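You operate a simulated robot arm through the tools that you are given. There is no shell and no other tool. Be economical: measure what you need, move in short steps, check, and stop when the job is done.

You run a simulated robot arm. Do the job below in one go: nothing can be reset, and whatever is moved stays where it is left.

JOB
Pack the red timer, the magnifier and the tape roll in the brown case.
Fine: draw the roll off its holder, which stays out; shut the lid.

Only the result counts: the job must be done as asked and must still hold three seconds after the hand-in. Knocking over, shifting, dropping, spilling or breaking anything else fails it. A push-on lid holds only when it is set on centred and level and pressed home; a screw cap is set on level and turned clockwise until tight.

ROBOT AND FRAMES
A 6-joint arm with a two-finger parallel gripper, fixed in place. Base frame: the origin is at the foot of the arm, x ahead of it, y to its left, z up. Lengths are in m, angles in degrees, forces in N, time in s.
With the tool pointing down near the work surface it reaches from about 0.32 to 0.82 m from the base axis. Its first joint turns from -166.0 to 166.0 degrees. Payload 3.91 kg.
The tool frame sits at the grasp point between the pads (the TCP): z along the fingers, y along the line on which they close. The tips reach 0.03 m beyond it. The gripper opens to 0.11 m. The fingers are 0.02 m wide and 0.01 m thick; the gripper's body (0.048 by 0.112 m) begins 0.055 m behind the TCP.
Orientation is that of the tool frame in the base frame, as a unit quaternion [x, y, z, w]. With the fingers straight down and closing along the base's y, the tool's x points along the base's -x, its y along +y and its z along -z.

CONTROLS
- The arm moves only by the tool send_rows. Its argument "moves" is a list that holds one entry, the list of rows, each a list of 6 numbers: the shift along the base's x, y, z in units of 40 mm (1.0 is 40 mm), then the turn, a rotation vector about the base's x, y, z in units of 4 degrees (1.0 is 4 degrees). In form: [[[tx, ty, tz, wx, wy, wz], ...]]. A call has 1 to 12 rows; each row shifts and turns the commanded pose from where the row before left it. "grip" is the opening in per cent of the stroke, from 0 (shut) to 100 (fully open), set as the call begins (left out, the last holds). A call with a number of a shift or a turn outside -1 to 1 is refused whole. A row lasts 0.2 s, in which the tool goes at most 0.05 m and 8.6 degrees; a call with a longer step from one row to the next is refused whole, and so is a gripper value outside its range. A pose out of reach is approached as far as the arm can. The call stops where the force on the tool passes 90 N (or 10 N more than at its start, if that is more) or the arm is blocked; 0.2 s more then pass. The fingers move at their own pace (about 0.045 m/s each) and stop on an object; they squeeze with about 26 N. The grip force told is the motor's: it shows also when the fingers shut on nothing. Time passes only in rows, and 0.2 s behind the last, so rows that do not move let the fingers close. It gives the time, the measured TCP pose, the force on the tool (base axes), the opening and the grip force at its end, in the units of the frame above (readings bear some noise), and new pictures: "pictures" is both (left out), scene, wrist or none.
- Cameras (640 x 400 px; columns grow to the right, rows downward): "scene" is fixed at [0.4011, 0.4982, 1.4994]; the picture's right is [-0.86, 0.51, 0.00], its down [0.49, 0.83, -0.29] and it looks along [-0.15, -0.25, -0.96] (base axes); focal length 234 px, centre (320, 200). "wrist" rides on the gripper at [-0.036, 0, -0.057] in the tool frame; the picture's right is [0.00, -1.00, 0.00], its down [0.97, 0.00, -0.24] and it looks along [0.24, 0.00, 0.97] (tool axes); focal length 218 px, centre (320, 200).
- slide_trunk(by): slides the trunk up (or, below 0, down) by that many m; the arm rides with it, the base frame stays. It gives what a move gives, with no picture.
- probe_pixels(camera, pixels): there is no depth. For up to 12 entries [column, row, z] of the newest picture of that camera ("zoom" is the newest enlarged one), the place [x, y] in the base frame at which the ray of that pixel passes the height z, good to about 0.002 m. No time passes.
- close_up(camera, box): a new picture of the part [left, top, right, bottom] of that camera's present view, enlarged. No time passes.
- finish_job(): hands the job in; it is judged then, once.

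Work in short steps. Measure before you move; look again where a grasp or a placing could have gone wrong, and mend it. You have 80 turns and 120 pictures in all, those below and enlarged ones among them. Open the gripper and draw the arm clear of the work before you hand the job in, unless the task says otherwise; then end with one line.

The tools are called after ">>>" as a command line: name --argument value ..., lists and objects as JSON in quotes. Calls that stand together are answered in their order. send_rows: Moves the arm, as the interface text tells. Its arguments: {"type":"object","properties":{"moves":{"type":"array"},"grip":{"type":"number"},"pictures":{"type":"string","enum":["both","scene","wrist","none"]}},"required":["moves"]} The other tools are called the same way: slide_trunk (by) slides the trunk up or down; probe_pixels (camera, pixels) gives the place at which the rays of pixels pass given heights; close_up (camera, box) takes an enlarged picture of a part of a camera's view; finish_job () hands the job in.

At the start:

```text
clock: 0.0
tcp_pos: [0.1422, 0.3745, 1.163]
ee_rot: [0.0, 1.0, -0.001, 0.0]
contact_force: [0.1, -0.5, 0.8]
grip_width: 0.11
finger_force: 0.0
trunk travel left (down, up): [-0.575, 0.035]
```

scene: 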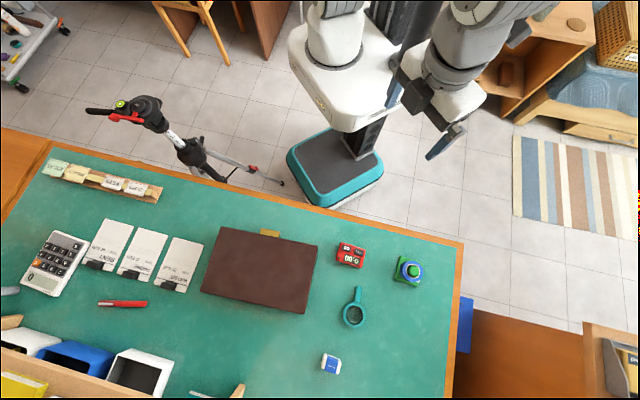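
wrist: 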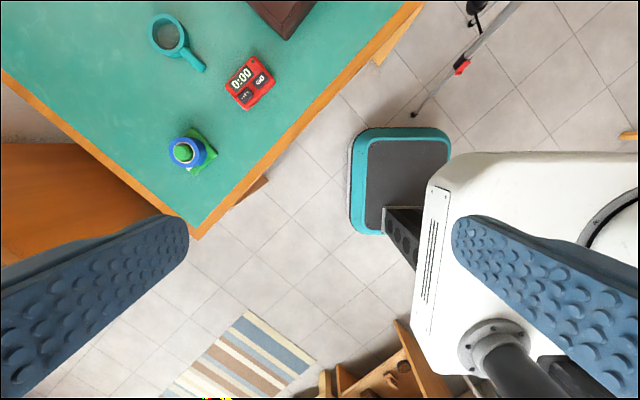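

The case at (260,270) looks closed, with a tab at (270,233). I'll enlarge the case and the items to measure them.

>>> close_up --camera "scene" --box '[190, 215, 350, 325]'

>>> close_up --camera "scene" --box '[310, 230, 450, 330]'

>>> probe_pixels --camera "scene" --pixels '[[221, 227, 0.8], [317, 247, 0.8], [303, 313, 0.8], [202, 291, 0.8], [270, 233, 0.78], [350, 255, 0.76], [353, 315, 0.75], [358, 290, 0.75], [407, 270, 0.78], [407, 270, 0.74]]'

```text
3.64 times, centred on (270, 270) of scene
```

zoom: 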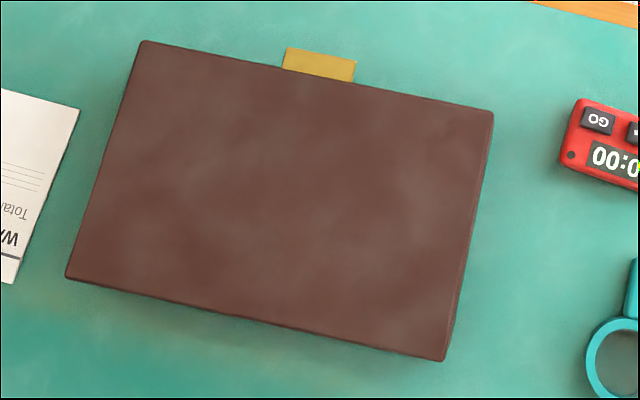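

```text
4.00 times, centred on (380, 280) of scene
```

zoom: 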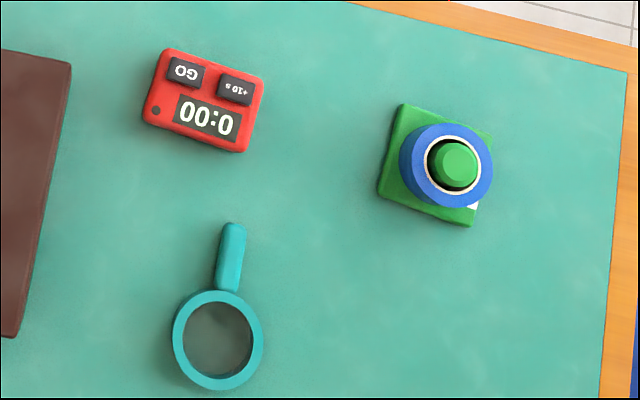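

```text
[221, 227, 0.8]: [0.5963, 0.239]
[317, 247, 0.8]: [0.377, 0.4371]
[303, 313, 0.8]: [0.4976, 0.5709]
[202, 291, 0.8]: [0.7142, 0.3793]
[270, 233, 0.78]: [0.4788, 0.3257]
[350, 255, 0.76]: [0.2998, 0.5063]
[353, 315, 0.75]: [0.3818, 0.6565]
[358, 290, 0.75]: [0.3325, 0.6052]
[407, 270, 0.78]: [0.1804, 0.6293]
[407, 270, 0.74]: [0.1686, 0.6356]
```

The case's front edge, with the tab, faces the robot at about (0.479,0.326), and the hinge is probably on the far side. I'll move nearer, above the front of the case, to see how high the tab sits.

>>> send_rows --moves '[[[0.7, -0.4, -0.6, 0, 0, 0], [0.7, -0.4, -0.6, 0, 0, 0], [0.7, -0.4, -0.6, 0, 0, 0], [0.7, -0.4, -0.6, 0, 0, 0], [0.7, -0.4, -0.6, 0, 0, 0], [0.7, -0.4, -0.6, 0, 0, 0]]]' --grip 0

```text
clock: 1.4
tcp_pos: [0.3116, 0.2793, 1.0154]
ee_rot: [-0.001, 1.0, 0.0, 0.0]
contact_force: [0.2, -0.3, -0.1]
grip_width: 0.0
finger_force: 13.8
trunk travel left (down, up): [-0.575, 0.035]
```

scene: 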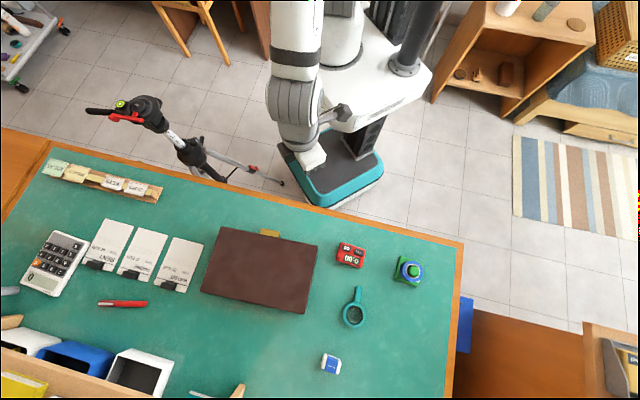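
wrist: 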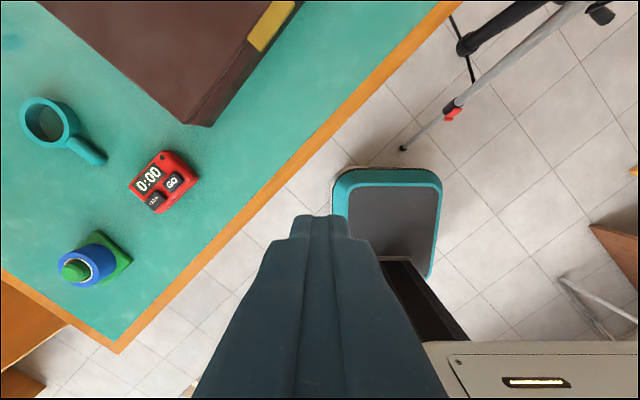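

The wrist view shows the case's front face and the yellow tab at (270,25). I'll enlarge it and triangulate heights from both cameras.

>>> close_up --camera "wrist" --box '[140, 0, 340, 125]'

>>> probe_pixels --camera "wrist" --pixels '[[211, 126, 0.74], [190, 123, 0.76], [190, 123, 0.78], [190, 123, 0.8], [270, 25, 0.78], [270, 25, 0.76], [300, 280, 0.74], [120, 352, 0.74], [455, 10, 0.74], [163, 180, 0.76], [100, 160, 0.75], [45, 122, 0.75]]'

>>> probe_pixels --camera "scene" --pixels '[[317, 247, 0.76], [317, 247, 0.78], [317, 247, 0.8], [463, 242, 0.74], [50, 143, 0.74]]'

```text
3.20 times, centred on (240, 62) of wrist
```

zoom: 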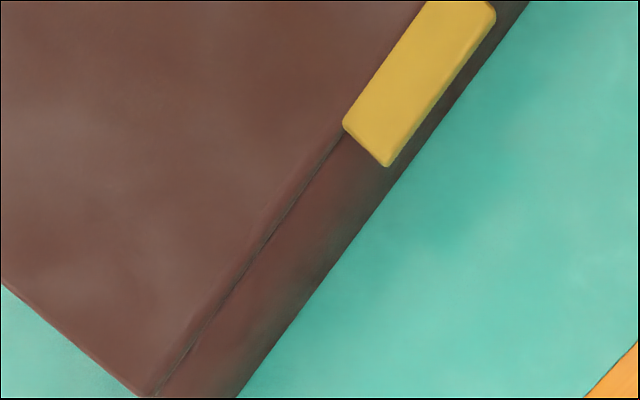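

```text
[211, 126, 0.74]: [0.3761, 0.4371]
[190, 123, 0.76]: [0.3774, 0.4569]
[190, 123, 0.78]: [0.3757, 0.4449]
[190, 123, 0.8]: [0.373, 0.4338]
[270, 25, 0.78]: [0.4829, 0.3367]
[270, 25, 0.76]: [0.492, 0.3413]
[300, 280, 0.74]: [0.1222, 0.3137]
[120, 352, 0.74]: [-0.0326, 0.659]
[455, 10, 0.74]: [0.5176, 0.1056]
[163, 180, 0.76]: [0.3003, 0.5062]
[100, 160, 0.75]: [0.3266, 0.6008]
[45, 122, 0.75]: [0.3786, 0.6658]
```

```text
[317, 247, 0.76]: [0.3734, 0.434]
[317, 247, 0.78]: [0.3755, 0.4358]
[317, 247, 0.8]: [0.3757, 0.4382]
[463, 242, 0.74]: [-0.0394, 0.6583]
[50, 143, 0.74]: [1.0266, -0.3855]
```

The case top is at z≈0.79–0.80 with the tab at lid level, about 45 mm clear beneath. I'll yaw the closed gripper 48° so the tool faces the case squarely (case normal n=(0.67,0.743)), then pitch it.

>>> send_rows --moves '[[[0.19, -0.073, -0.135, 0, 0, 1], [0.19, -0.073, -0.135, 0, 0, 1], [0.19, -0.073, -0.135, 0, 0, 1], [0.19, -0.073, -0.135, 0, 0, 1], [0.19, -0.073, -0.135, 0, 0, 1], [0.19, -0.073, -0.135, 0, 0, 1], [0.19, -0.073, -0.135, 0, 0, 1], [0.19, -0.073, -0.135, 0, 0, 1], [0.19, -0.073, -0.135, 0, 0, 1], [0.19, -0.073, -0.135, 0, 0, 1], [0.19, -0.073, -0.135, 0, 0, 1], [0.19, -0.073, -0.135, 0, 0, 1]]]' --pictures "none"

>>> send_rows --moves '[[[0, 0, 0, 0.99, -0.89, 0], [0, 0, 0, 0.99, -0.89, 0], [0, 0, 0, 0.99, -0.89, 0], [0, 0, 0, 0.99, -0.89, 0], [0, 0, 0, 0.99, -0.89, 0], [0, 0, 0, 0.99, -0.89, 0], [0, 0, 0, 0.99, -0.89, 0], [0, 0, 0, 0.99, -0.89, 0], [0, 0, 0, 0.99, -0.89, 0], [0, 0, 0, 0.99, -0.89, 0]]]'

```text
clock: 4.0
tcp_pos: [0.4016, 0.2427, 0.9549]
ee_rot: [-0.408, 0.913, 0.0, 0.0]
contact_force: [-0.2, -0.4, 0.3]
grip_width: 0.0
finger_force: 26.0
trunk travel left (down, up): [-0.575, 0.035]
```

```text
clock: 6.2
tcp_pos: [0.4099, 0.2497, 0.9774]
ee_rot: [-0.381, 0.841, 0.182, 0.338]
contact_force: [-0.8, 0.1, -0.9]
grip_width: 0.0
finger_force: 25.6
out of reach, approached as far as the arm can: row 4, 5, 9, 10
trunk travel left (down, up): [-0.575, 0.035]
```

scene: 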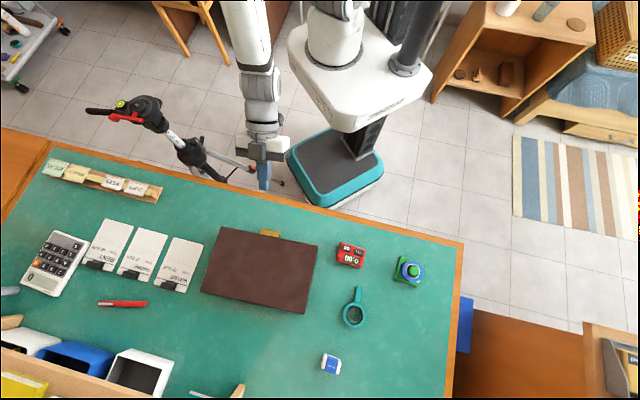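
wrist: 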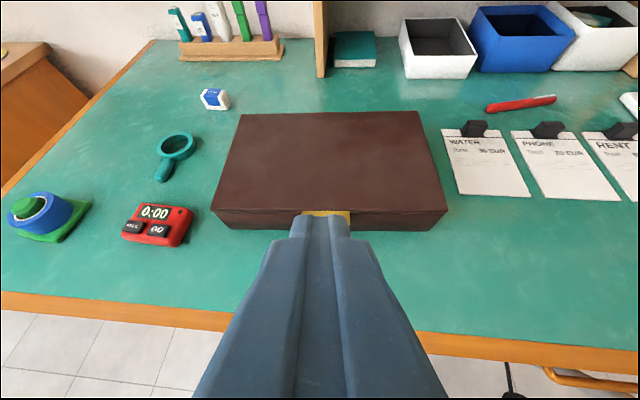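

The pitch stopped at about 45° because the arm is out of reach. Lowering the trunk 0.15 m should give a flatter tool angle; the TCP would be at z≈0.83, still short of the case.

>>> slide_trunk --by -0.15

>>> send_rows --moves '[[[0, 0, 0, 0.99, -0.89, 0], [0, 0, 0, 0.99, -0.89, 0], [0, 0, 0, 0.7, -0.63, 0]]]' --pictures "wrist"

```text
clock: 8.0
tcp_pos: [0.409, 0.2489, 0.8281]
ee_rot: [-0.382, 0.841, 0.182, 0.337]
contact_force: [0.6, 0.1, -0.8]
grip_width: 0.0
finger_force: 25.8
trunk travel left (down, up): [-0.425, 0.185]
```

```text
clock: 8.8
tcp_pos: [0.4381, 0.2553, 0.8731]
ee_rot: [-0.361, 0.791, 0.233, 0.437]
contact_force: [0.2, 0.3, -0.2]
grip_width: 0.0002
finger_force: 25.9
out of reach, approached as far as the arm can: row 1, 2, 3
trunk travel left (down, up): [-0.425, 0.185]
```

wrist: 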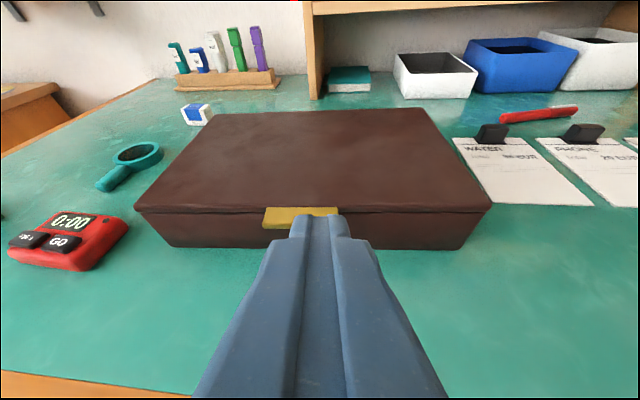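

The tool is now pitched 59° from vertical, and the tab underside is clearly reachable at (300,217). I'll move a little out along the case normal so the command is feasible again, and read the pose.

>>> send_rows --moves '[[[0.4, 0.45, 0, 0, 0, 0], [0.4, 0.45, 0, 0, 0, 0]]]' --pictures "none"

```text
clock: 9.3
tcp_pos: [0.4712, 0.2909, 0.8736]
ee_rot: [-0.362, 0.789, 0.227, 0.441]
contact_force: [0.3, 0.7, -0.5]
grip_width: 0.0001
finger_force: 25.8
trunk travel left (down, up): [-0.425, 0.185]
```

The command re-anchors at the reached pose. I'll back off slightly and go down to z≈0.777, just in front of and below the tab.

>>> send_rows --moves '[[[-0.45, -0.13, -0.4, 0, 0, 0], [-0.45, -0.13, -0.6, 0, 0, 0], [0, 0, -0.7, 0, 0, 0], [0, 0, -0.7, 0, 0, 0]]]'

```text
clock: 10.3
tcp_pos: [0.4781, 0.2935, 0.8318]
ee_rot: [-0.36, 0.792, 0.234, 0.434]
contact_force: [-0.6, 0.0, 1.1]
grip_width: 0.0001
finger_force: 26.6
out of reach, approached as far as the arm can: row 1, 2, 3, 4
trunk travel left (down, up): [-0.425, 0.185]
```

scene: 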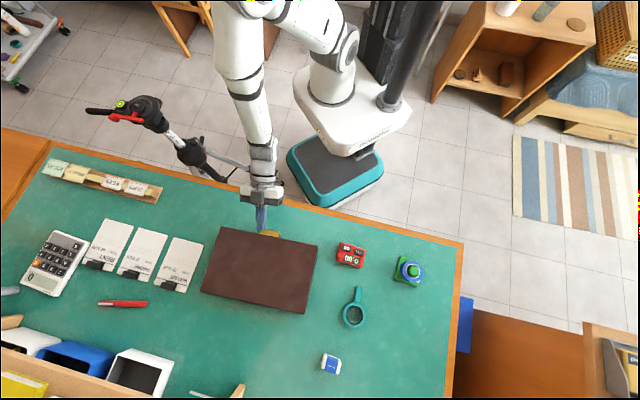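
wrist: 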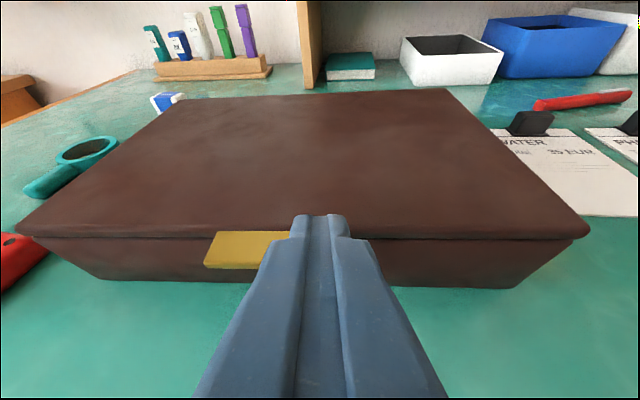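

The wrist limit stops me at z=0.83 because the forearm is too steep. I'll raise the hand and lower the trunk further.

>>> send_rows --moves '[[[-0.3, -0.3, 0.9, 0, 0, 0], [0, 0, 1, 0, 0, 0], [0, 0, 1, 0, 0, 0], [0, 0, 1, 0, 0, 0], [0, 0, 1, 0, 0, 0]]]' --pictures "none"

>>> slide_trunk --by -0.18

>>> send_rows --moves '[[[0, 0, 0, 0, 0, 0]]]'

```text
clock: 11.6
tcp_pos: [0.464, 0.2801, 1.0247]
ee_rot: [-0.362, 0.789, 0.226, 0.441]
contact_force: [-0.7, -0.3, 0.1]
grip_width: 0.0001
finger_force: 26.0
trunk travel left (down, up): [-0.425, 0.185]
```

```text
clock: 13.6
tcp_pos: [0.4645, 0.2799, 0.8455]
ee_rot: [-0.361, 0.79, 0.226, 0.442]
contact_force: [0.0, 1.0, -0.3]
grip_width: 0.0003
finger_force: 26.0
trunk travel left (down, up): [-0.245, 0.365]
```

```text
clock: 13.9
tcp_pos: [0.4654, 0.2802, 0.8441]
ee_rot: [-0.362, 0.79, 0.226, 0.441]
contact_force: [-1.0, -0.3, 0.1]
grip_width: 0.0
finger_force: 26.3
trunk travel left (down, up): [-0.245, 0.365]
```

scene: 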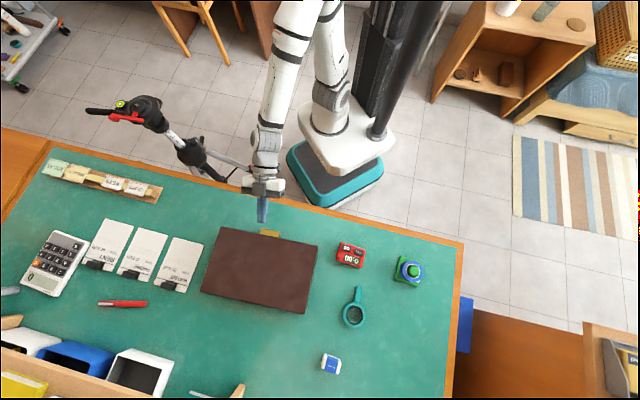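
wrist: 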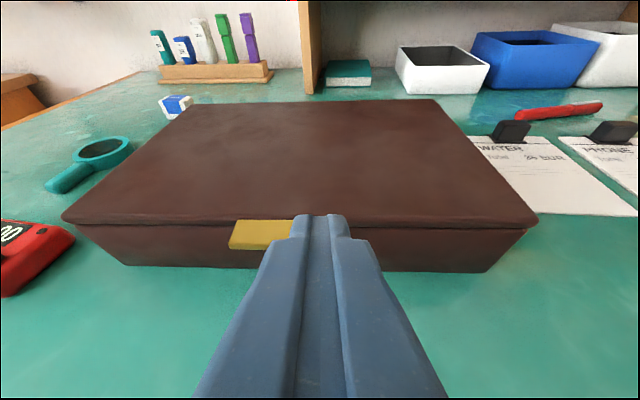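

I'm now at s≈0.52, t≈-0.158 and the tab is at t≈-0.135. I'll shift sideways, back a little, and down to z≈0.777.

>>> send_rows --moves '[[[-0.75, 0, 0, 0, 0, 0], [0, 0, -0.85, 0, 0, 0], [0, 0, -0.82, 0, 0, 0]]]'

```text
clock: 14.8
tcp_pos: [0.4323, 0.2807, 0.7774]
ee_rot: [-0.362, 0.788, 0.227, 0.443]
contact_force: [0.4, -0.8, 0.8]
grip_width: 0.0001
finger_force: 26.2
trunk travel left (down, up): [-0.245, 0.365]
```

scene: 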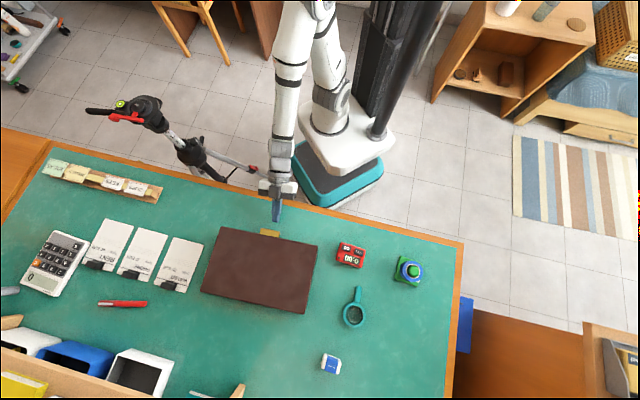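
wrist: 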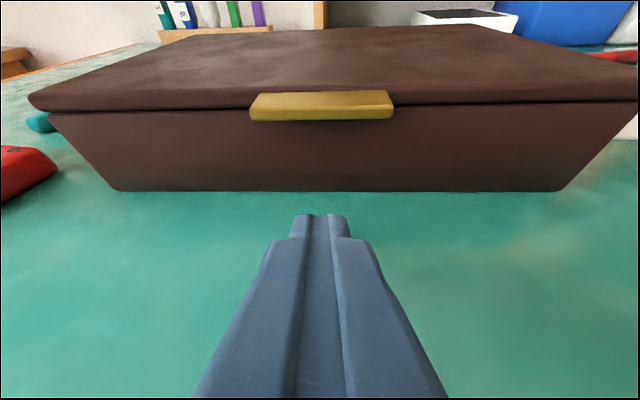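

The tab (cols 250–395) is centred on the fingers. I'll advance 42 mm beneath it.

>>> send_rows --moves '[[[0.35, 0.39, 0, 0, 0, 0], [0.35, 0.39, 0, 0, 0, 0]]]' --pictures "wrist"

```text
clock: 15.3
tcp_pos: [0.4605, 0.3122, 0.7782]
ee_rot: [-0.361, 0.79, 0.226, 0.442]
contact_force: [0.5, 1.1, -0.3]
grip_width: 0.0
finger_force: 26.0
trunk travel left (down, up): [-0.245, 0.365]
```

wrist: 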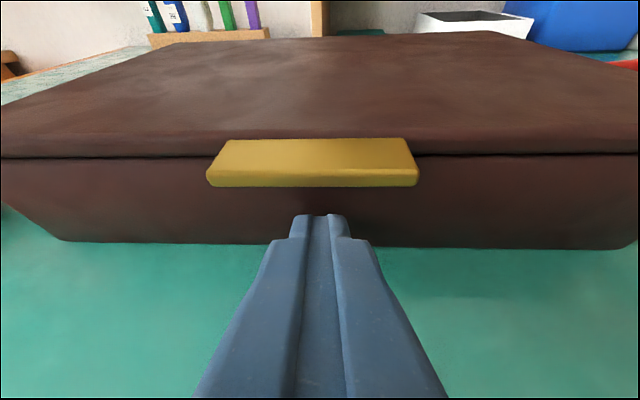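

The tip (row 215) is just under the tab. I'll lift gently 30 mm and look.

>>> send_rows --moves '[[[0.05, 0.06, 0.35, 0, 0, 0], [0.03, 0.03, 0.35, 0, 0, 0], [0.03, 0.03, 0.35, 0, 0, 0]]]'

```text
clock: 16.1
tcp_pos: [0.4637, 0.3165, 0.823]
ee_rot: [-0.362, 0.789, 0.226, 0.442]
contact_force: [0.5, -0.8, -0.3]
grip_width: 0.0002
finger_force: 26.2
trunk travel left (down, up): [-0.245, 0.365]
```

scene: 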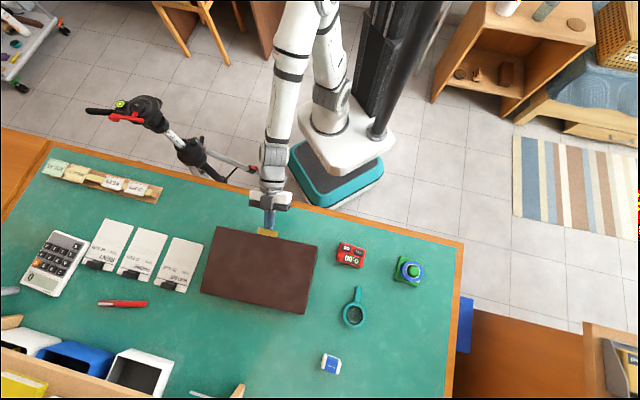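
wrist: 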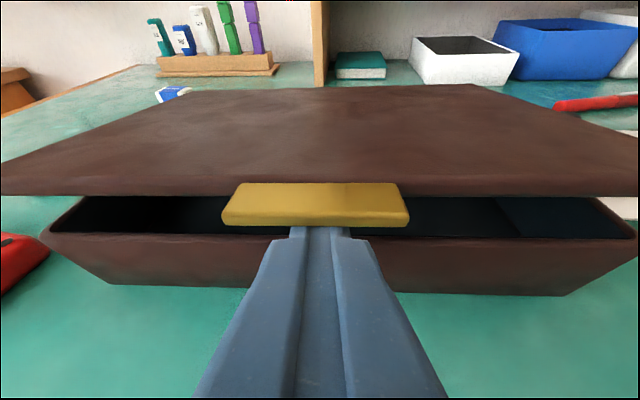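

The lid hinges open at the back with the tab riding on the tip. I'll follow the arc up to about 60°.

>>> send_rows --moves '[[[0.15, 0.17, 0.6, 0, 0, 0], [0.25, 0.28, 0.6, 0, 0, 0], [0.32, 0.35, 0.5, 0, 0, 0], [0.33, 0.37, 0.3, 0, 0, 0], [0.36, 0.4, 0.22, 0, 0, 0], [0.36, 0.4, 0.15, 0, 0, 0]]]'

```text
clock: 17.6
tcp_pos: [0.5362, 0.3945, 0.9144]
ee_rot: [-0.363, 0.789, 0.228, 0.441]
contact_force: [0.0, -0.9, 0.0]
grip_width: 0.0003
finger_force: 25.7
trunk travel left (down, up): [-0.245, 0.365]
```

scene: 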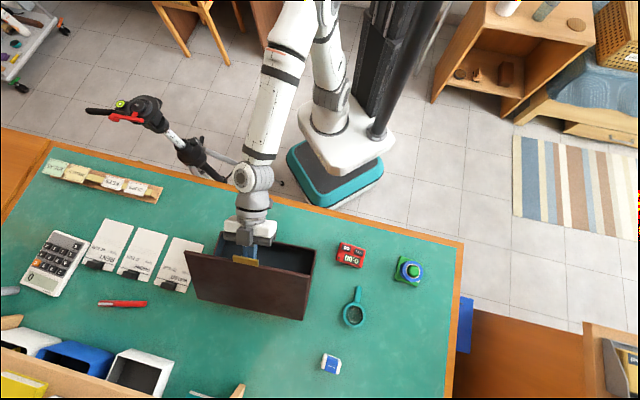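
wrist: 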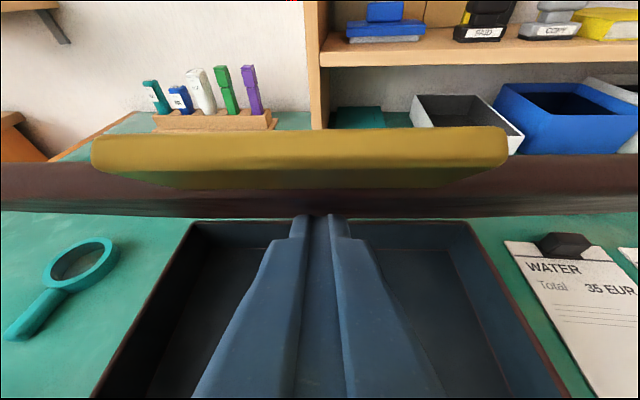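

The lid is at about 57°. I'll push on past vertical along the normal, with force monitored.

>>> send_rows --moves '[[[0.36, 0.4, 0.1, 0, 0, 0], [0.36, 0.4, 0.1, 0, 0, 0], [0.36, 0.4, 0, 0, 0, 0], [0.36, 0.4, 0, 0, 0, 0]]]'

```text
clock: 18.6
tcp_pos: [0.595, 0.459, 0.9222]
ee_rot: [-0.362, 0.789, 0.227, 0.441]
contact_force: [-1.3, 0.5, 0.5]
grip_width: 0.0001
finger_force: 25.2
trunk travel left (down, up): [-0.245, 0.365]
```

scene: 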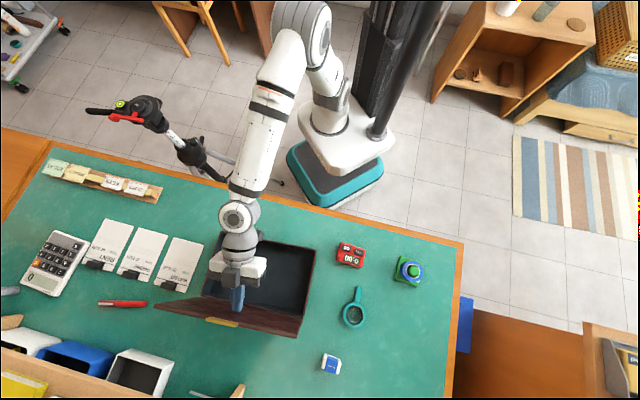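
wrist: 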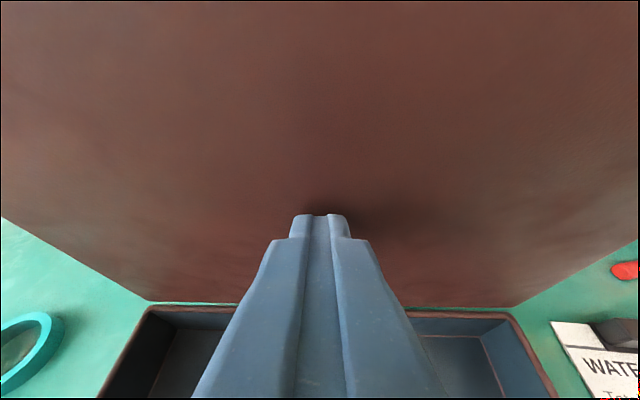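

The lid is around 90–95°. I'll push another 30 mm, then back off slowly and see whether it stays.

>>> send_rows --moves '[[[0.25, 0.28, 0, 0, 0, 0], [0.25, 0.28, 0, 0, 0, 0], [0, 0, 0, 0, 0, 0]]]' --pictures "scene"

>>> send_rows --moves '[[[-0.25, -0.28, 0, 0, 0, 0], [-0.25, -0.28, 0, 0, 0, 0], [-0.25, -0.28, 0, 0, 0, 0], [-0.25, -0.28, 0, 0, 0, 0], [0, 0, 0, 0, 0, 0]]]'

```text
clock: 19.4
tcp_pos: [0.6159, 0.4806, 0.9227]
ee_rot: [-0.361, 0.789, 0.226, 0.442]
contact_force: [-2.9, -3.3, 2.9]
grip_width: 0.0001
finger_force: 26.1
trunk travel left (down, up): [-0.245, 0.365]
```

scene: 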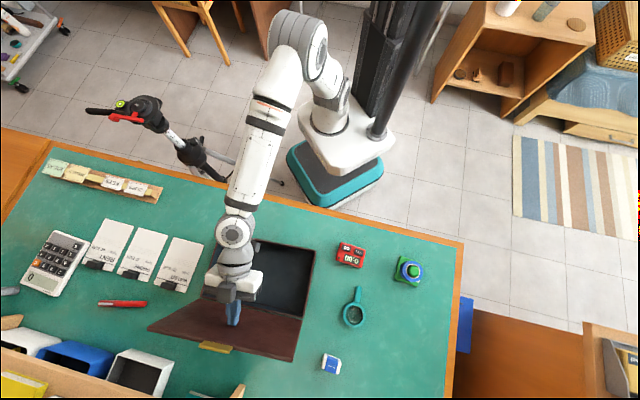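

```text
clock: 20.6
tcp_pos: [0.5751, 0.4358, 0.9251]
ee_rot: [-0.363, 0.789, 0.227, 0.441]
contact_force: [-0.1, 0.7, -1.1]
grip_width: 0.0
finger_force: 25.3
trunk travel left (down, up): [-0.245, 0.365]
```

scene: 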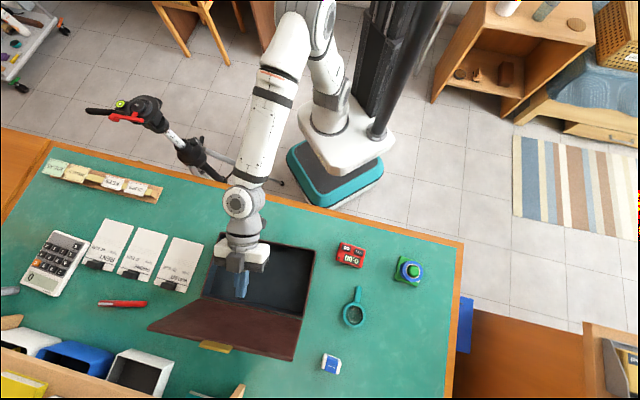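
wrist: 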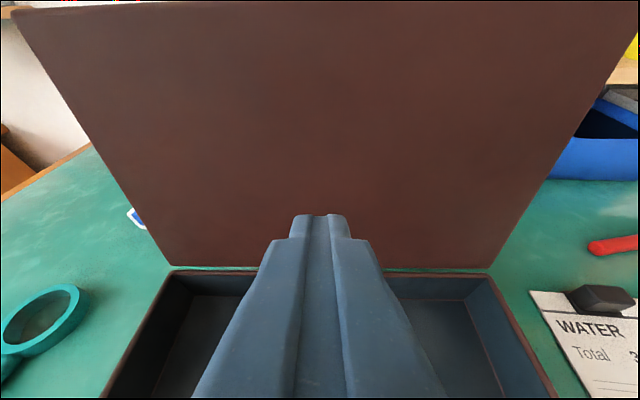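

The lid rests on its stop at about 105°. I'll bring the tool back to vertical while moving over the red timer at (0.30,0.506).

>>> send_rows --moves '[[[-0.5, -0.3, 0.3, -0.99, 0.89, 0], [-0.65, 0.18, 0, -0.99, 0.89, 0], [-0.65, 0.18, 0, -0.99, 0.89, 0], [-0.65, 0.18, 0, -0.99, 0.89, 0], [-0.65, 0.18, 0, -0.99, 0.89, 0], [-0.65, 0.18, 0, -0.99, 0.89, 0], [-0.65, 0.18, 0, -0.99, 0.89, 0], [-0.65, 0.18, 0, -0.99, 0.89, 0], [-0.65, 0.18, 0, -0.99, 0.89, 0], [-0.65, 0.18, 0, -0.99, 0.89, 0], [-0.5, 0.18, 0, -0.99, 0.89, 0]]]' --grip 70

```text
clock: 22.9
tcp_pos: [0.3002, 0.4976, 0.935]
ee_rot: [-0.402, 0.915, 0.029, -0.006]
contact_force: [-0.5, 0.0, -0.9]
grip_width: 0.0769
finger_force: 0.0
trunk travel left (down, up): [-0.245, 0.365]
```

scene: 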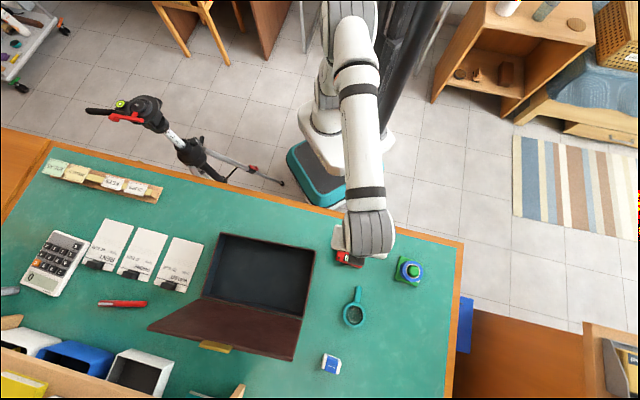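
wrist: 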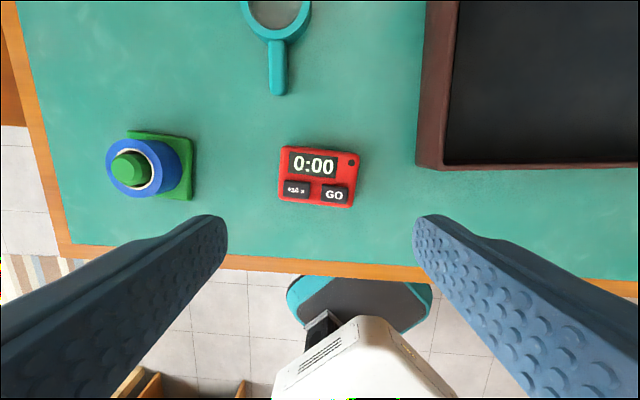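

The tool is 3.4° off vertical. I'll correct that and probe the timer corners in the fresh picture.

>>> send_rows --moves '[[[0, 0, 0, -0.69, -0.49, 0], [0, 0, 0, 0, 0, 0]]]' --pictures "wrist"

>>> close_up --camera "wrist" --box '[220, 100, 420, 225]'

>>> close_up --camera "scene" --box '[190, 220, 350, 320]'

```text
clock: 23.6
tcp_pos: [0.3007, 0.497, 0.9335]
ee_rot: [-0.402, 0.916, 0.0, 0.002]
contact_force: [0.1, 0.1, 0.4]
grip_width: 0.0768
finger_force: 0.1
trunk travel left (down, up): [-0.245, 0.365]
```

wrist: 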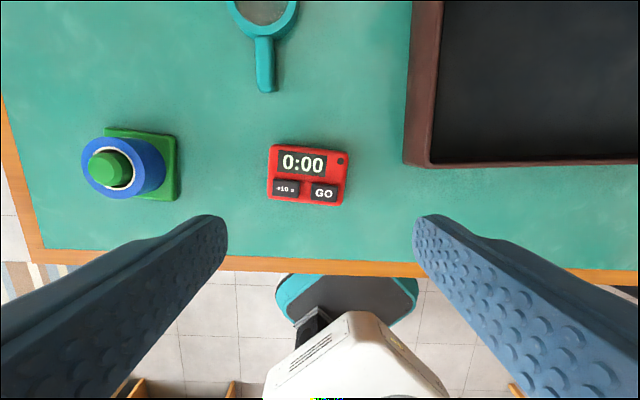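

```text
3.20 times, centred on (320, 162) of wrist
```

zoom: 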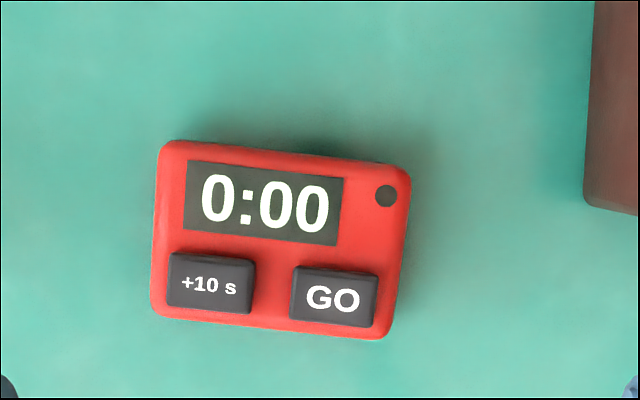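

```text
4.00 times, centred on (270, 270) of scene
```

zoom: 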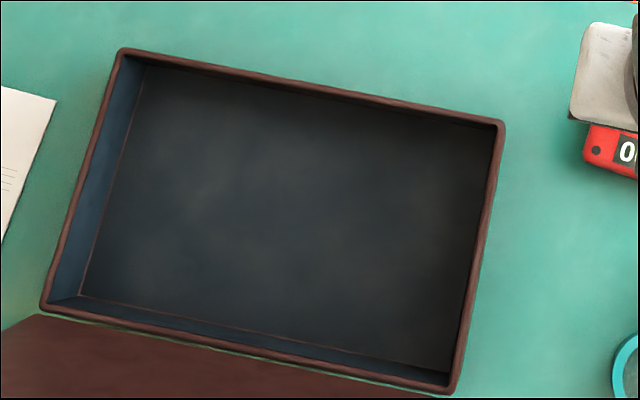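

I'll probe the timer's corners and centre at its top height (about 0.76), plus the magnifier, holder and case points.

>>> probe_pixels --camera "wrist" --pixels '[[269.4, 145, 0.76], [348.4, 151, 0.76], [340, 205, 0.76], [267, 196, 0.76], [306, 174, 0.76], [105, 128, 0.74], [177, 137, 0.74], [177, 201, 0.745], [264, 40, 0.75], [264, 92, 0.75]]'

>>> probe_pixels --camera "zoom" --pixels '[[122, 50, 0.795], [503, 123, 0.795], [450, 390, 0.795], [42, 310, 0.795], [147, 68, 0.745], [495, 130, 0.745], [445, 375, 0.745], [80, 295, 0.745]]'

>>> close_up --camera "wrist" --box '[40, 80, 240, 205]'

```text
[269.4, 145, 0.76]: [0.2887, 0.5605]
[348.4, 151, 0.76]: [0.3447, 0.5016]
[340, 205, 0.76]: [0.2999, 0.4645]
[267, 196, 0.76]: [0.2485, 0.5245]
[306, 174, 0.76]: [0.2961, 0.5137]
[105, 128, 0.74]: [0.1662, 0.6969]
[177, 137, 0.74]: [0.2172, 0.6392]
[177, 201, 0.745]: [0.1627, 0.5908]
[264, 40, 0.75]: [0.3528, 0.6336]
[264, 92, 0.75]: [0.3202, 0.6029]
```

```text
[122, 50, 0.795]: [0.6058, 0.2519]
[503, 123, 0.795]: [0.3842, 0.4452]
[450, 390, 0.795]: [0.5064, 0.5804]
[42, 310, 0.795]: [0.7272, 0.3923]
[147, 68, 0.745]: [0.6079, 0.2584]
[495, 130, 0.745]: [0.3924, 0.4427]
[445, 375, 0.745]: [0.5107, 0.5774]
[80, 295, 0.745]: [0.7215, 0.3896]
```

```text
3.20 times, centred on (140, 142) of wrist
```

zoom: 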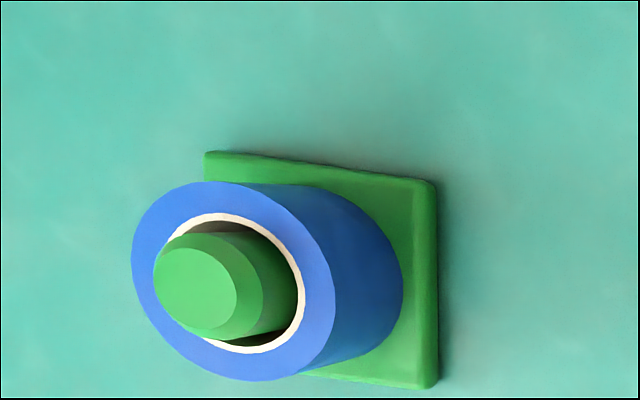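

The timer is about 0.081 × 0.055, centred at (0.2955,0.513), with its long axis at azimuth ≈-48°. I'll turn -5.4°, open fully, and drop part-way over it to check.

>>> send_rows --moves '[[[-0.06, 0.2, 0, 0, 0, -0.68], [-0.07, 0.2, 0, 0, 0, -0.68], [0, 0, -0.8, 0, 0, 0], [0, 0, -0.8, 0, 0, 0], [0, 0, -0.7, 0, 0, 0], [0, 0, 0, 0, 0, 0]]]' --grip 100 --pictures "wrist"

```text
clock: 24.9
tcp_pos: [0.297, 0.5128, 0.8413]
ee_rot: [-0.359, 0.933, 0.001, 0.001]
contact_force: [-0.8, 0.2, 0.1]
grip_width: 0.1101
finger_force: 0.0
trunk travel left (down, up): [-0.245, 0.365]
```

wrist: 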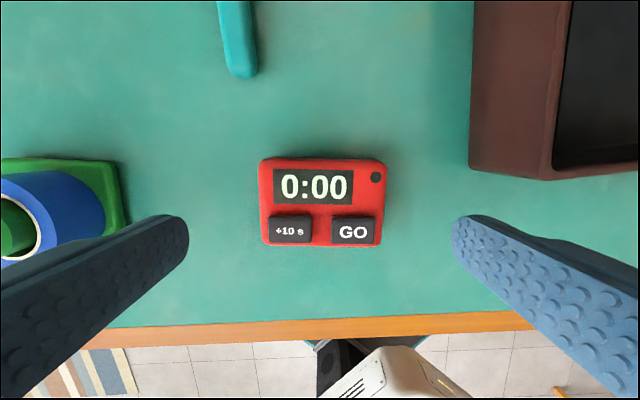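

The timer is centred (324,203) and aligned. I'll lower to z≈0.773 and close.

>>> send_rows --moves '[[[0, 0, -0.6, 0, 0, 0], [0, 0, -0.6, 0, 0, 0], [0, 0, -0.5, 0, 0, 0]]]' --pictures "none"

>>> send_rows --moves '[[[0, 0, 0, 0, 0, 0], [0, 0, 0, 0, 0, 0], [0, 0, 0, 0, 0, 0], [0, 0, 0, 0, 0, 0], [0, 0, 0, 0, 0, 0]]]' --grip 30 --pictures "wrist"

```text
clock: 25.8
tcp_pos: [0.2954, 0.5105, 0.7734]
ee_rot: [-0.359, 0.933, 0.001, 0.002]
contact_force: [-0.5, 0.4, 0.8]
grip_width: 0.1101
finger_force: 0.1
trunk travel left (down, up): [-0.245, 0.365]
```

```text
clock: 26.9
tcp_pos: [0.2942, 0.5105, 0.7722]
ee_rot: [-0.358, 0.934, 0.0, 0.0]
contact_force: [0.3, -1.0, -0.4]
grip_width: 0.0836
finger_force: 25.8
trunk travel left (down, up): [-0.245, 0.365]
```

wrist: 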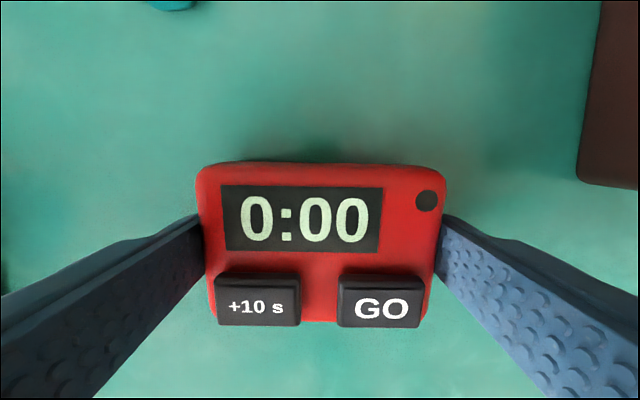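

The timer is held at 0.0836. I'll lift it 0.1 m, carry it over the case to (0.478,0.430), and turn +7° to match the case.

>>> send_rows --moves '[[[0, 0, 0.85, 0, 0, 0], [0, 0, 0.85, 0, 0, 0], [0, 0, 0.85, 0, 0, 0], [0.92, -0.405, 0, 0, 0, 0.35], [0.92, -0.405, 0, 0, 0, 0.35], [0.92, -0.405, 0, 0, 0, 0.35], [0.92, -0.405, 0, 0, 0, 0.35], [0.92, -0.405, 0, 0, 0, 0.35], [0, 0, 0, 0, 0, 0]]]'

```text
clock: 28.9
tcp_pos: [0.4796, 0.4312, 0.8741]
ee_rot: [-0.415, 0.91, 0.0, 0.001]
contact_force: [1.3, -0.3, -2.0]
grip_width: 0.0836
finger_force: 26.3
trunk travel left (down, up): [-0.245, 0.365]
```

scene: 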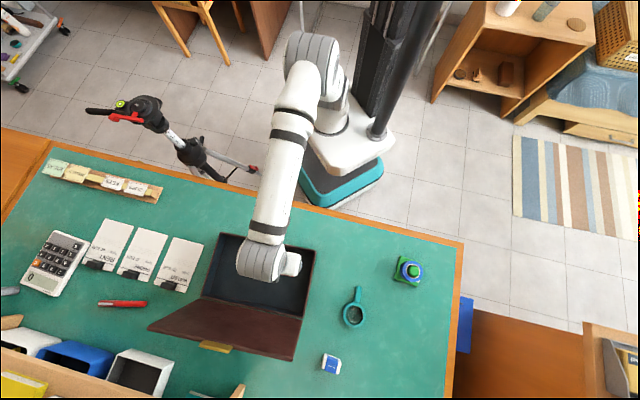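
wrist: 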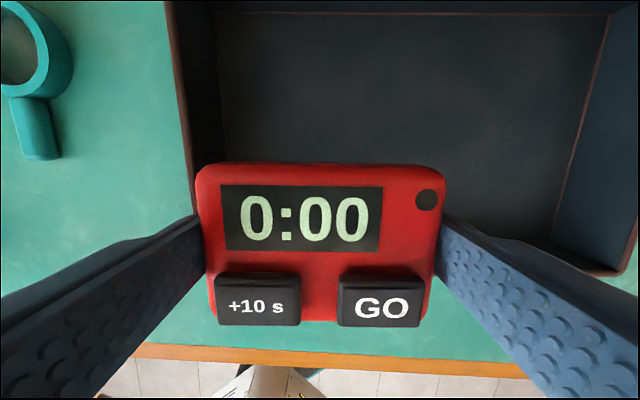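

I'll check the rim's position against the TCP using this wrist view.

>>> probe_pixels --camera "wrist" --pixels '[[622, 275, 0.793], [186, 150, 0.793], [560, 255, 0.793], [168, 20, 0.793], [218, 15, 0.75], [606, 15, 0.75]]'

>>> probe_pixels --camera "scene" --pixels '[[221, 233, 0.793], [316, 251, 0.793], [302, 318, 0.793]]'

```text
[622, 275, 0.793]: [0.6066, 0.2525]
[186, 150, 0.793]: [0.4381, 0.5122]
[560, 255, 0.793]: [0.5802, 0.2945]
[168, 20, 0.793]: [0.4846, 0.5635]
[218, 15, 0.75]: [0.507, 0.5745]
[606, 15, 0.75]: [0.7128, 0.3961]
```

```text
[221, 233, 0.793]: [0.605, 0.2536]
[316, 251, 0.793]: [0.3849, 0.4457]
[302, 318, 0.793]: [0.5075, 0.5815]
```

The rim is where I expected it (TCP is 53 mm from the front edge and 81 mm from the left). I'll lower to z≈0.782 and then creep down.

>>> send_rows --moves '[[[0, 0, -0.6, 0, 0, 0], [0, 0, -0.6, 0, 0, 0], [0, 0, -0.6, 0, 0, 0], [0, 0, -0.4, 0, 0, 0], [0, 0, 0, 0, 0, 0]]]' --pictures "none"

>>> send_rows --moves '[[[0, 0, -0.08, 0, 0, 0], [0, 0, -0.08, 0, 0, 0], [0, 0, 0, 0, 0, 0]]]' --pictures "none"

```text
clock: 30.1
tcp_pos: [0.4781, 0.4305, 0.7876]
ee_rot: [-0.414, 0.91, 0.0, 0.001]
contact_force: [-0.3, -0.6, -1.2]
grip_width: 0.0834
finger_force: 26.2
trunk travel left (down, up): [-0.245, 0.365]
```

```text
clock: 30.9
tcp_pos: [0.4801, 0.431, 0.7822]
ee_rot: [-0.414, 0.91, 0.0, 0.001]
contact_force: [0.1, 0.4, -0.4]
grip_width: 0.0835
finger_force: 26.1
trunk travel left (down, up): [-0.245, 0.365]
```

No contact yet, so I'll creep a few mm further.

>>> send_rows --moves '[[[0, 0, -0.06, 0, 0, 0], [0, 0, -0.05, 0, 0, 0], [0, 0, 0, 0, 0, 0]]]' --pictures "wrist"

```text
clock: 31.8
tcp_pos: [0.4795, 0.4304, 0.7791]
ee_rot: [-0.415, 0.91, 0.0, 0.003]
contact_force: [4.4, 3.2, 10.9]
grip_width: 0.0834
finger_force: 26.0
trunk travel left (down, up): [-0.245, 0.365]
```

wrist: 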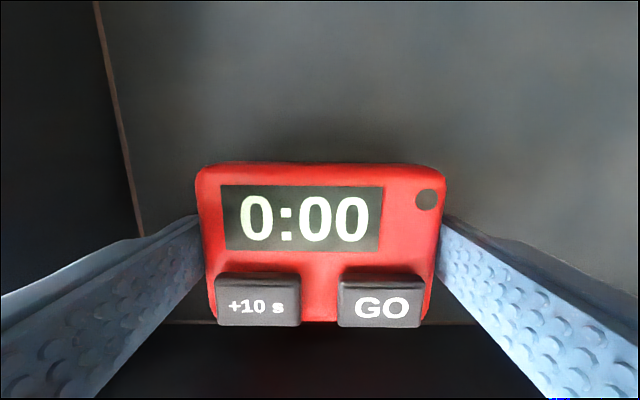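

The timer is down (11 N). I'll release it, rise, and move over the magnifier handle at about (0.3365,0.618).

>>> send_rows --moves '[[[0, 0, 0, 0, 0, 0], [0, 0, 0, 0, 0, 0], [0, 0, 0.5, 0, 0, 0], [0, 0, 1, 0, 0, 0], [0, 0, 1, 0, 0, 0], [0, 0, 0.6, 0, 0, 0], [-0.596, 0.783, 0, 0, 0, 0], [-0.596, 0.783, 0, 0, 0, 0], [-0.596, 0.783, 0, 0, 0, 0], [-0.596, 0.783, 0, 0, 0, 0], [-0.596, 0.783, 0, 0, 0, 0], [-0.596, 0.783, 0, 0, 0, 0]]]' --grip 89

```text
clock: 34.4
tcp_pos: [0.3394, 0.6215, 0.8998]
ee_rot: [-0.414, 0.91, -0.001, 0.002]
contact_force: [0.2, 0.1, -0.6]
grip_width: 0.0978
finger_force: 0.0
trunk travel left (down, up): [-0.245, 0.365]
```

scene: 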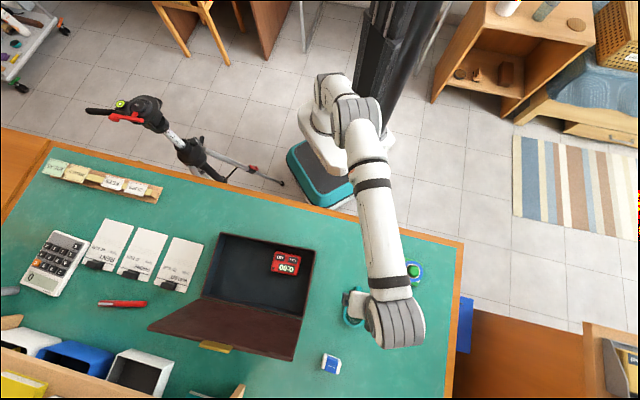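
wrist: 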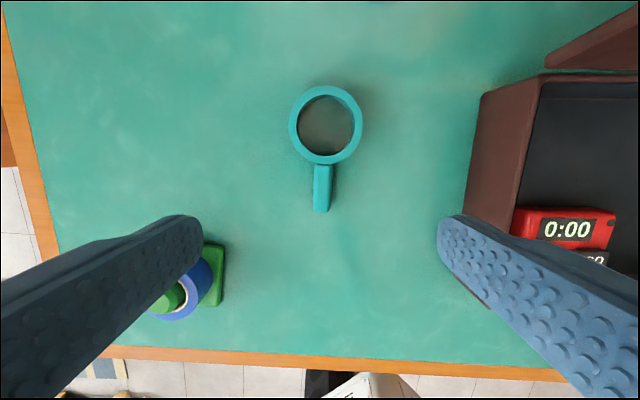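

The timer sits in the case. The magnifier handle is at (322,188) and nearly aligned; I'll narrow the gripper to keep clear of the tape roll and probe.

>>> probe_pixels --camera "wrist" --pixels '[[322, 168, 0.748], [321, 209, 0.748], [322, 188, 0.748], [326, 125, 0.748], [326, 87, 0.745], [289, 125, 0.745], [363, 125, 0.745], [314, 188, 0.748], [331, 188, 0.748], [326, 105, 0.742]]'

>>> close_up --camera "wrist" --box '[240, 80, 400, 220]'

```text
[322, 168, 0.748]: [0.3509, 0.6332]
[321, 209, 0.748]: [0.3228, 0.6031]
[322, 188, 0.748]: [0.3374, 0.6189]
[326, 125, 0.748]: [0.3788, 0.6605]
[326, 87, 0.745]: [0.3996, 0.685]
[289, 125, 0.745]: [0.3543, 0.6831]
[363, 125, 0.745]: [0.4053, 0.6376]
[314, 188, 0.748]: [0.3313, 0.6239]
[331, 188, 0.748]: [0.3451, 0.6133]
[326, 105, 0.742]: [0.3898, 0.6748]
```

```text
2.86 times, centred on (320, 150) of wrist
```

zoom: 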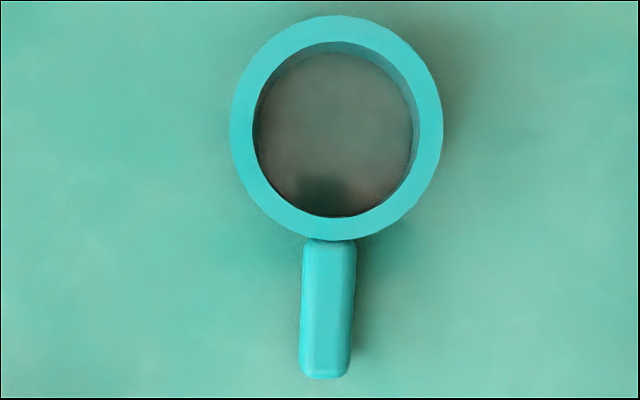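

The handle centre is (0.338,0.6186) at azimuth ≈45.7°. I'll set the opening to 44 mm, turn -3.2°, lower to z≈0.773 and check.

>>> send_rows --moves '[[[0, 0, 0, 0, 0, -0.4], [0, 0, 0, 0, 0, -0.4], [0, -0.03, 0, 0, 0, 0], [0, 0, -0.7, 0, 0, 0], [0, 0, -0.7, 0, 0, 0], [0, 0, -0.6, 0, 0, 0], [0, 0, 0, 0, 0, 0]]]' --grip 40 --pictures "wrist"

```text
clock: 36.0
tcp_pos: [0.3387, 0.6214, 0.8212]
ee_rot: [-0.39, 0.921, 0.001, 0.002]
contact_force: [-0.2, 0.2, -0.3]
grip_width: 0.044
finger_force: 0.0
trunk travel left (down, up): [-0.245, 0.365]
```

wrist: 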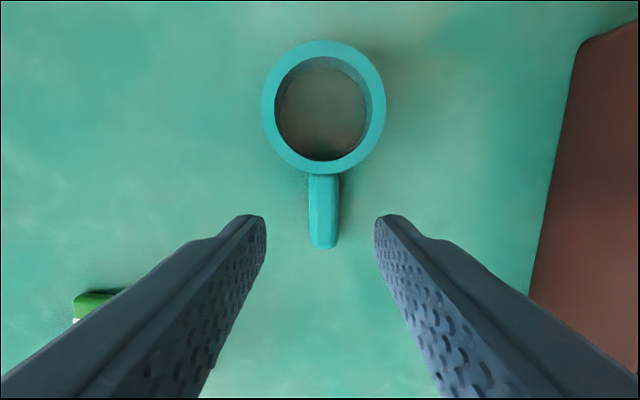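

Centred. I'll lower to z≈0.773 and close.

>>> send_rows --moves '[[[0, 0, -0.6, 0, 0, 0], [0, 0, -0.58, 0, 0, 0], [0, 0, 0, 0, 0, 0]]]' --pictures "none"

>>> send_rows --moves '[[[0, 0, 0, 0, 0, 0], [0, 0, 0, 0, 0, 0], [0, 0, 0, 0, 0, 0], [0, 0, 0, 0, 0, 0]]]' --grip 0 --pictures "wrist"

```text
clock: 36.8
tcp_pos: [0.3374, 0.6189, 0.7755]
ee_rot: [-0.389, 0.921, 0.001, 0.002]
contact_force: [-1.0, 0.8, -0.3]
grip_width: 0.0441
finger_force: 0.0
trunk travel left (down, up): [-0.245, 0.365]
```

```text
clock: 37.8
tcp_pos: [0.3376, 0.6186, 0.7744]
ee_rot: [-0.389, 0.921, 0.001, 0.001]
contact_force: [0.2, -0.1, -0.5]
grip_width: 0.0171
finger_force: 25.8
trunk travel left (down, up): [-0.245, 0.365]
```

wrist: 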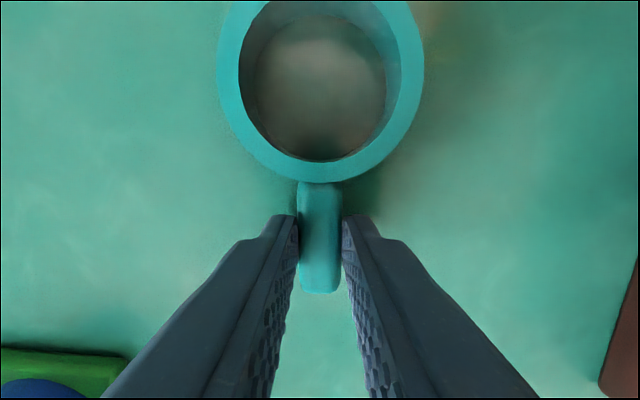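

The magnifier is held at 17 mm. I'll lift it, back off from the lid line, and carry it to the right part of the case at (0.596,0.328).

>>> send_rows --moves '[[[-0.168, -0.186, 1, 0, 0, 0], [-0.168, -0.186, 1, 0, 0, 0], [-0.168, -0.186, 1, 0, 0, 0], [0.773, -0.745, 0, 0, 0, 0.07], [0.773, -0.745, 0, 0, 0, 0.07], [0.773, -0.745, 0, 0, 0, 0.07], [0.773, -0.745, 0, 0, 0, 0.07], [0.773, -0.745, 0, 0, 0, 0.07], [0.773, -0.745, 0, 0, 0, 0.07], [0.773, -0.745, 0, 0, 0, 0.07], [0.773, -0.745, 0, 0, 0, 0.07], [0.773, -0.745, 0, 0, 0, 0.07]]]'

```text
clock: 40.4
tcp_pos: [0.5907, 0.3266, 0.8957]
ee_rot: [-0.411, 0.912, 0.0, 0.002]
contact_force: [-0.7, -0.7, -0.3]
grip_width: 0.017
finger_force: 26.2
trunk travel left (down, up): [-0.245, 0.365]
```

scene: 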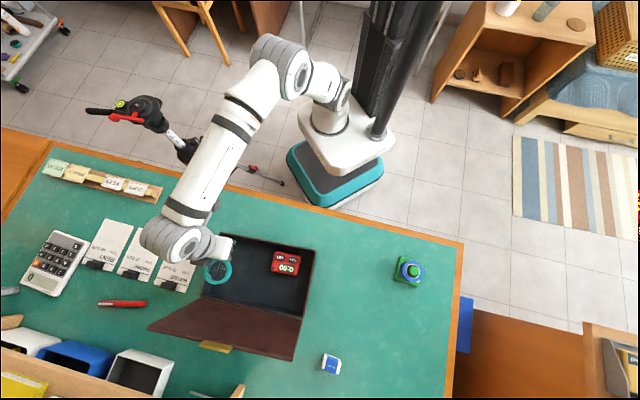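
wrist: 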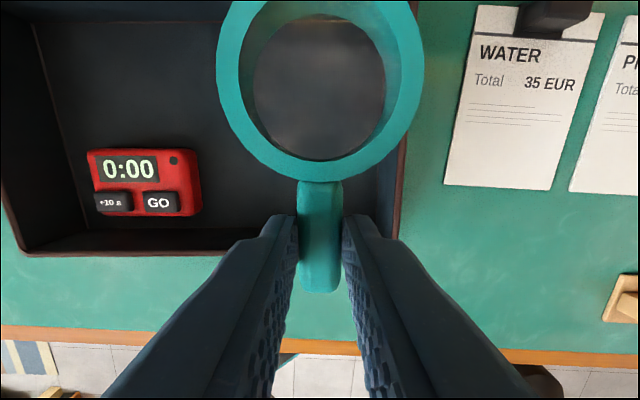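

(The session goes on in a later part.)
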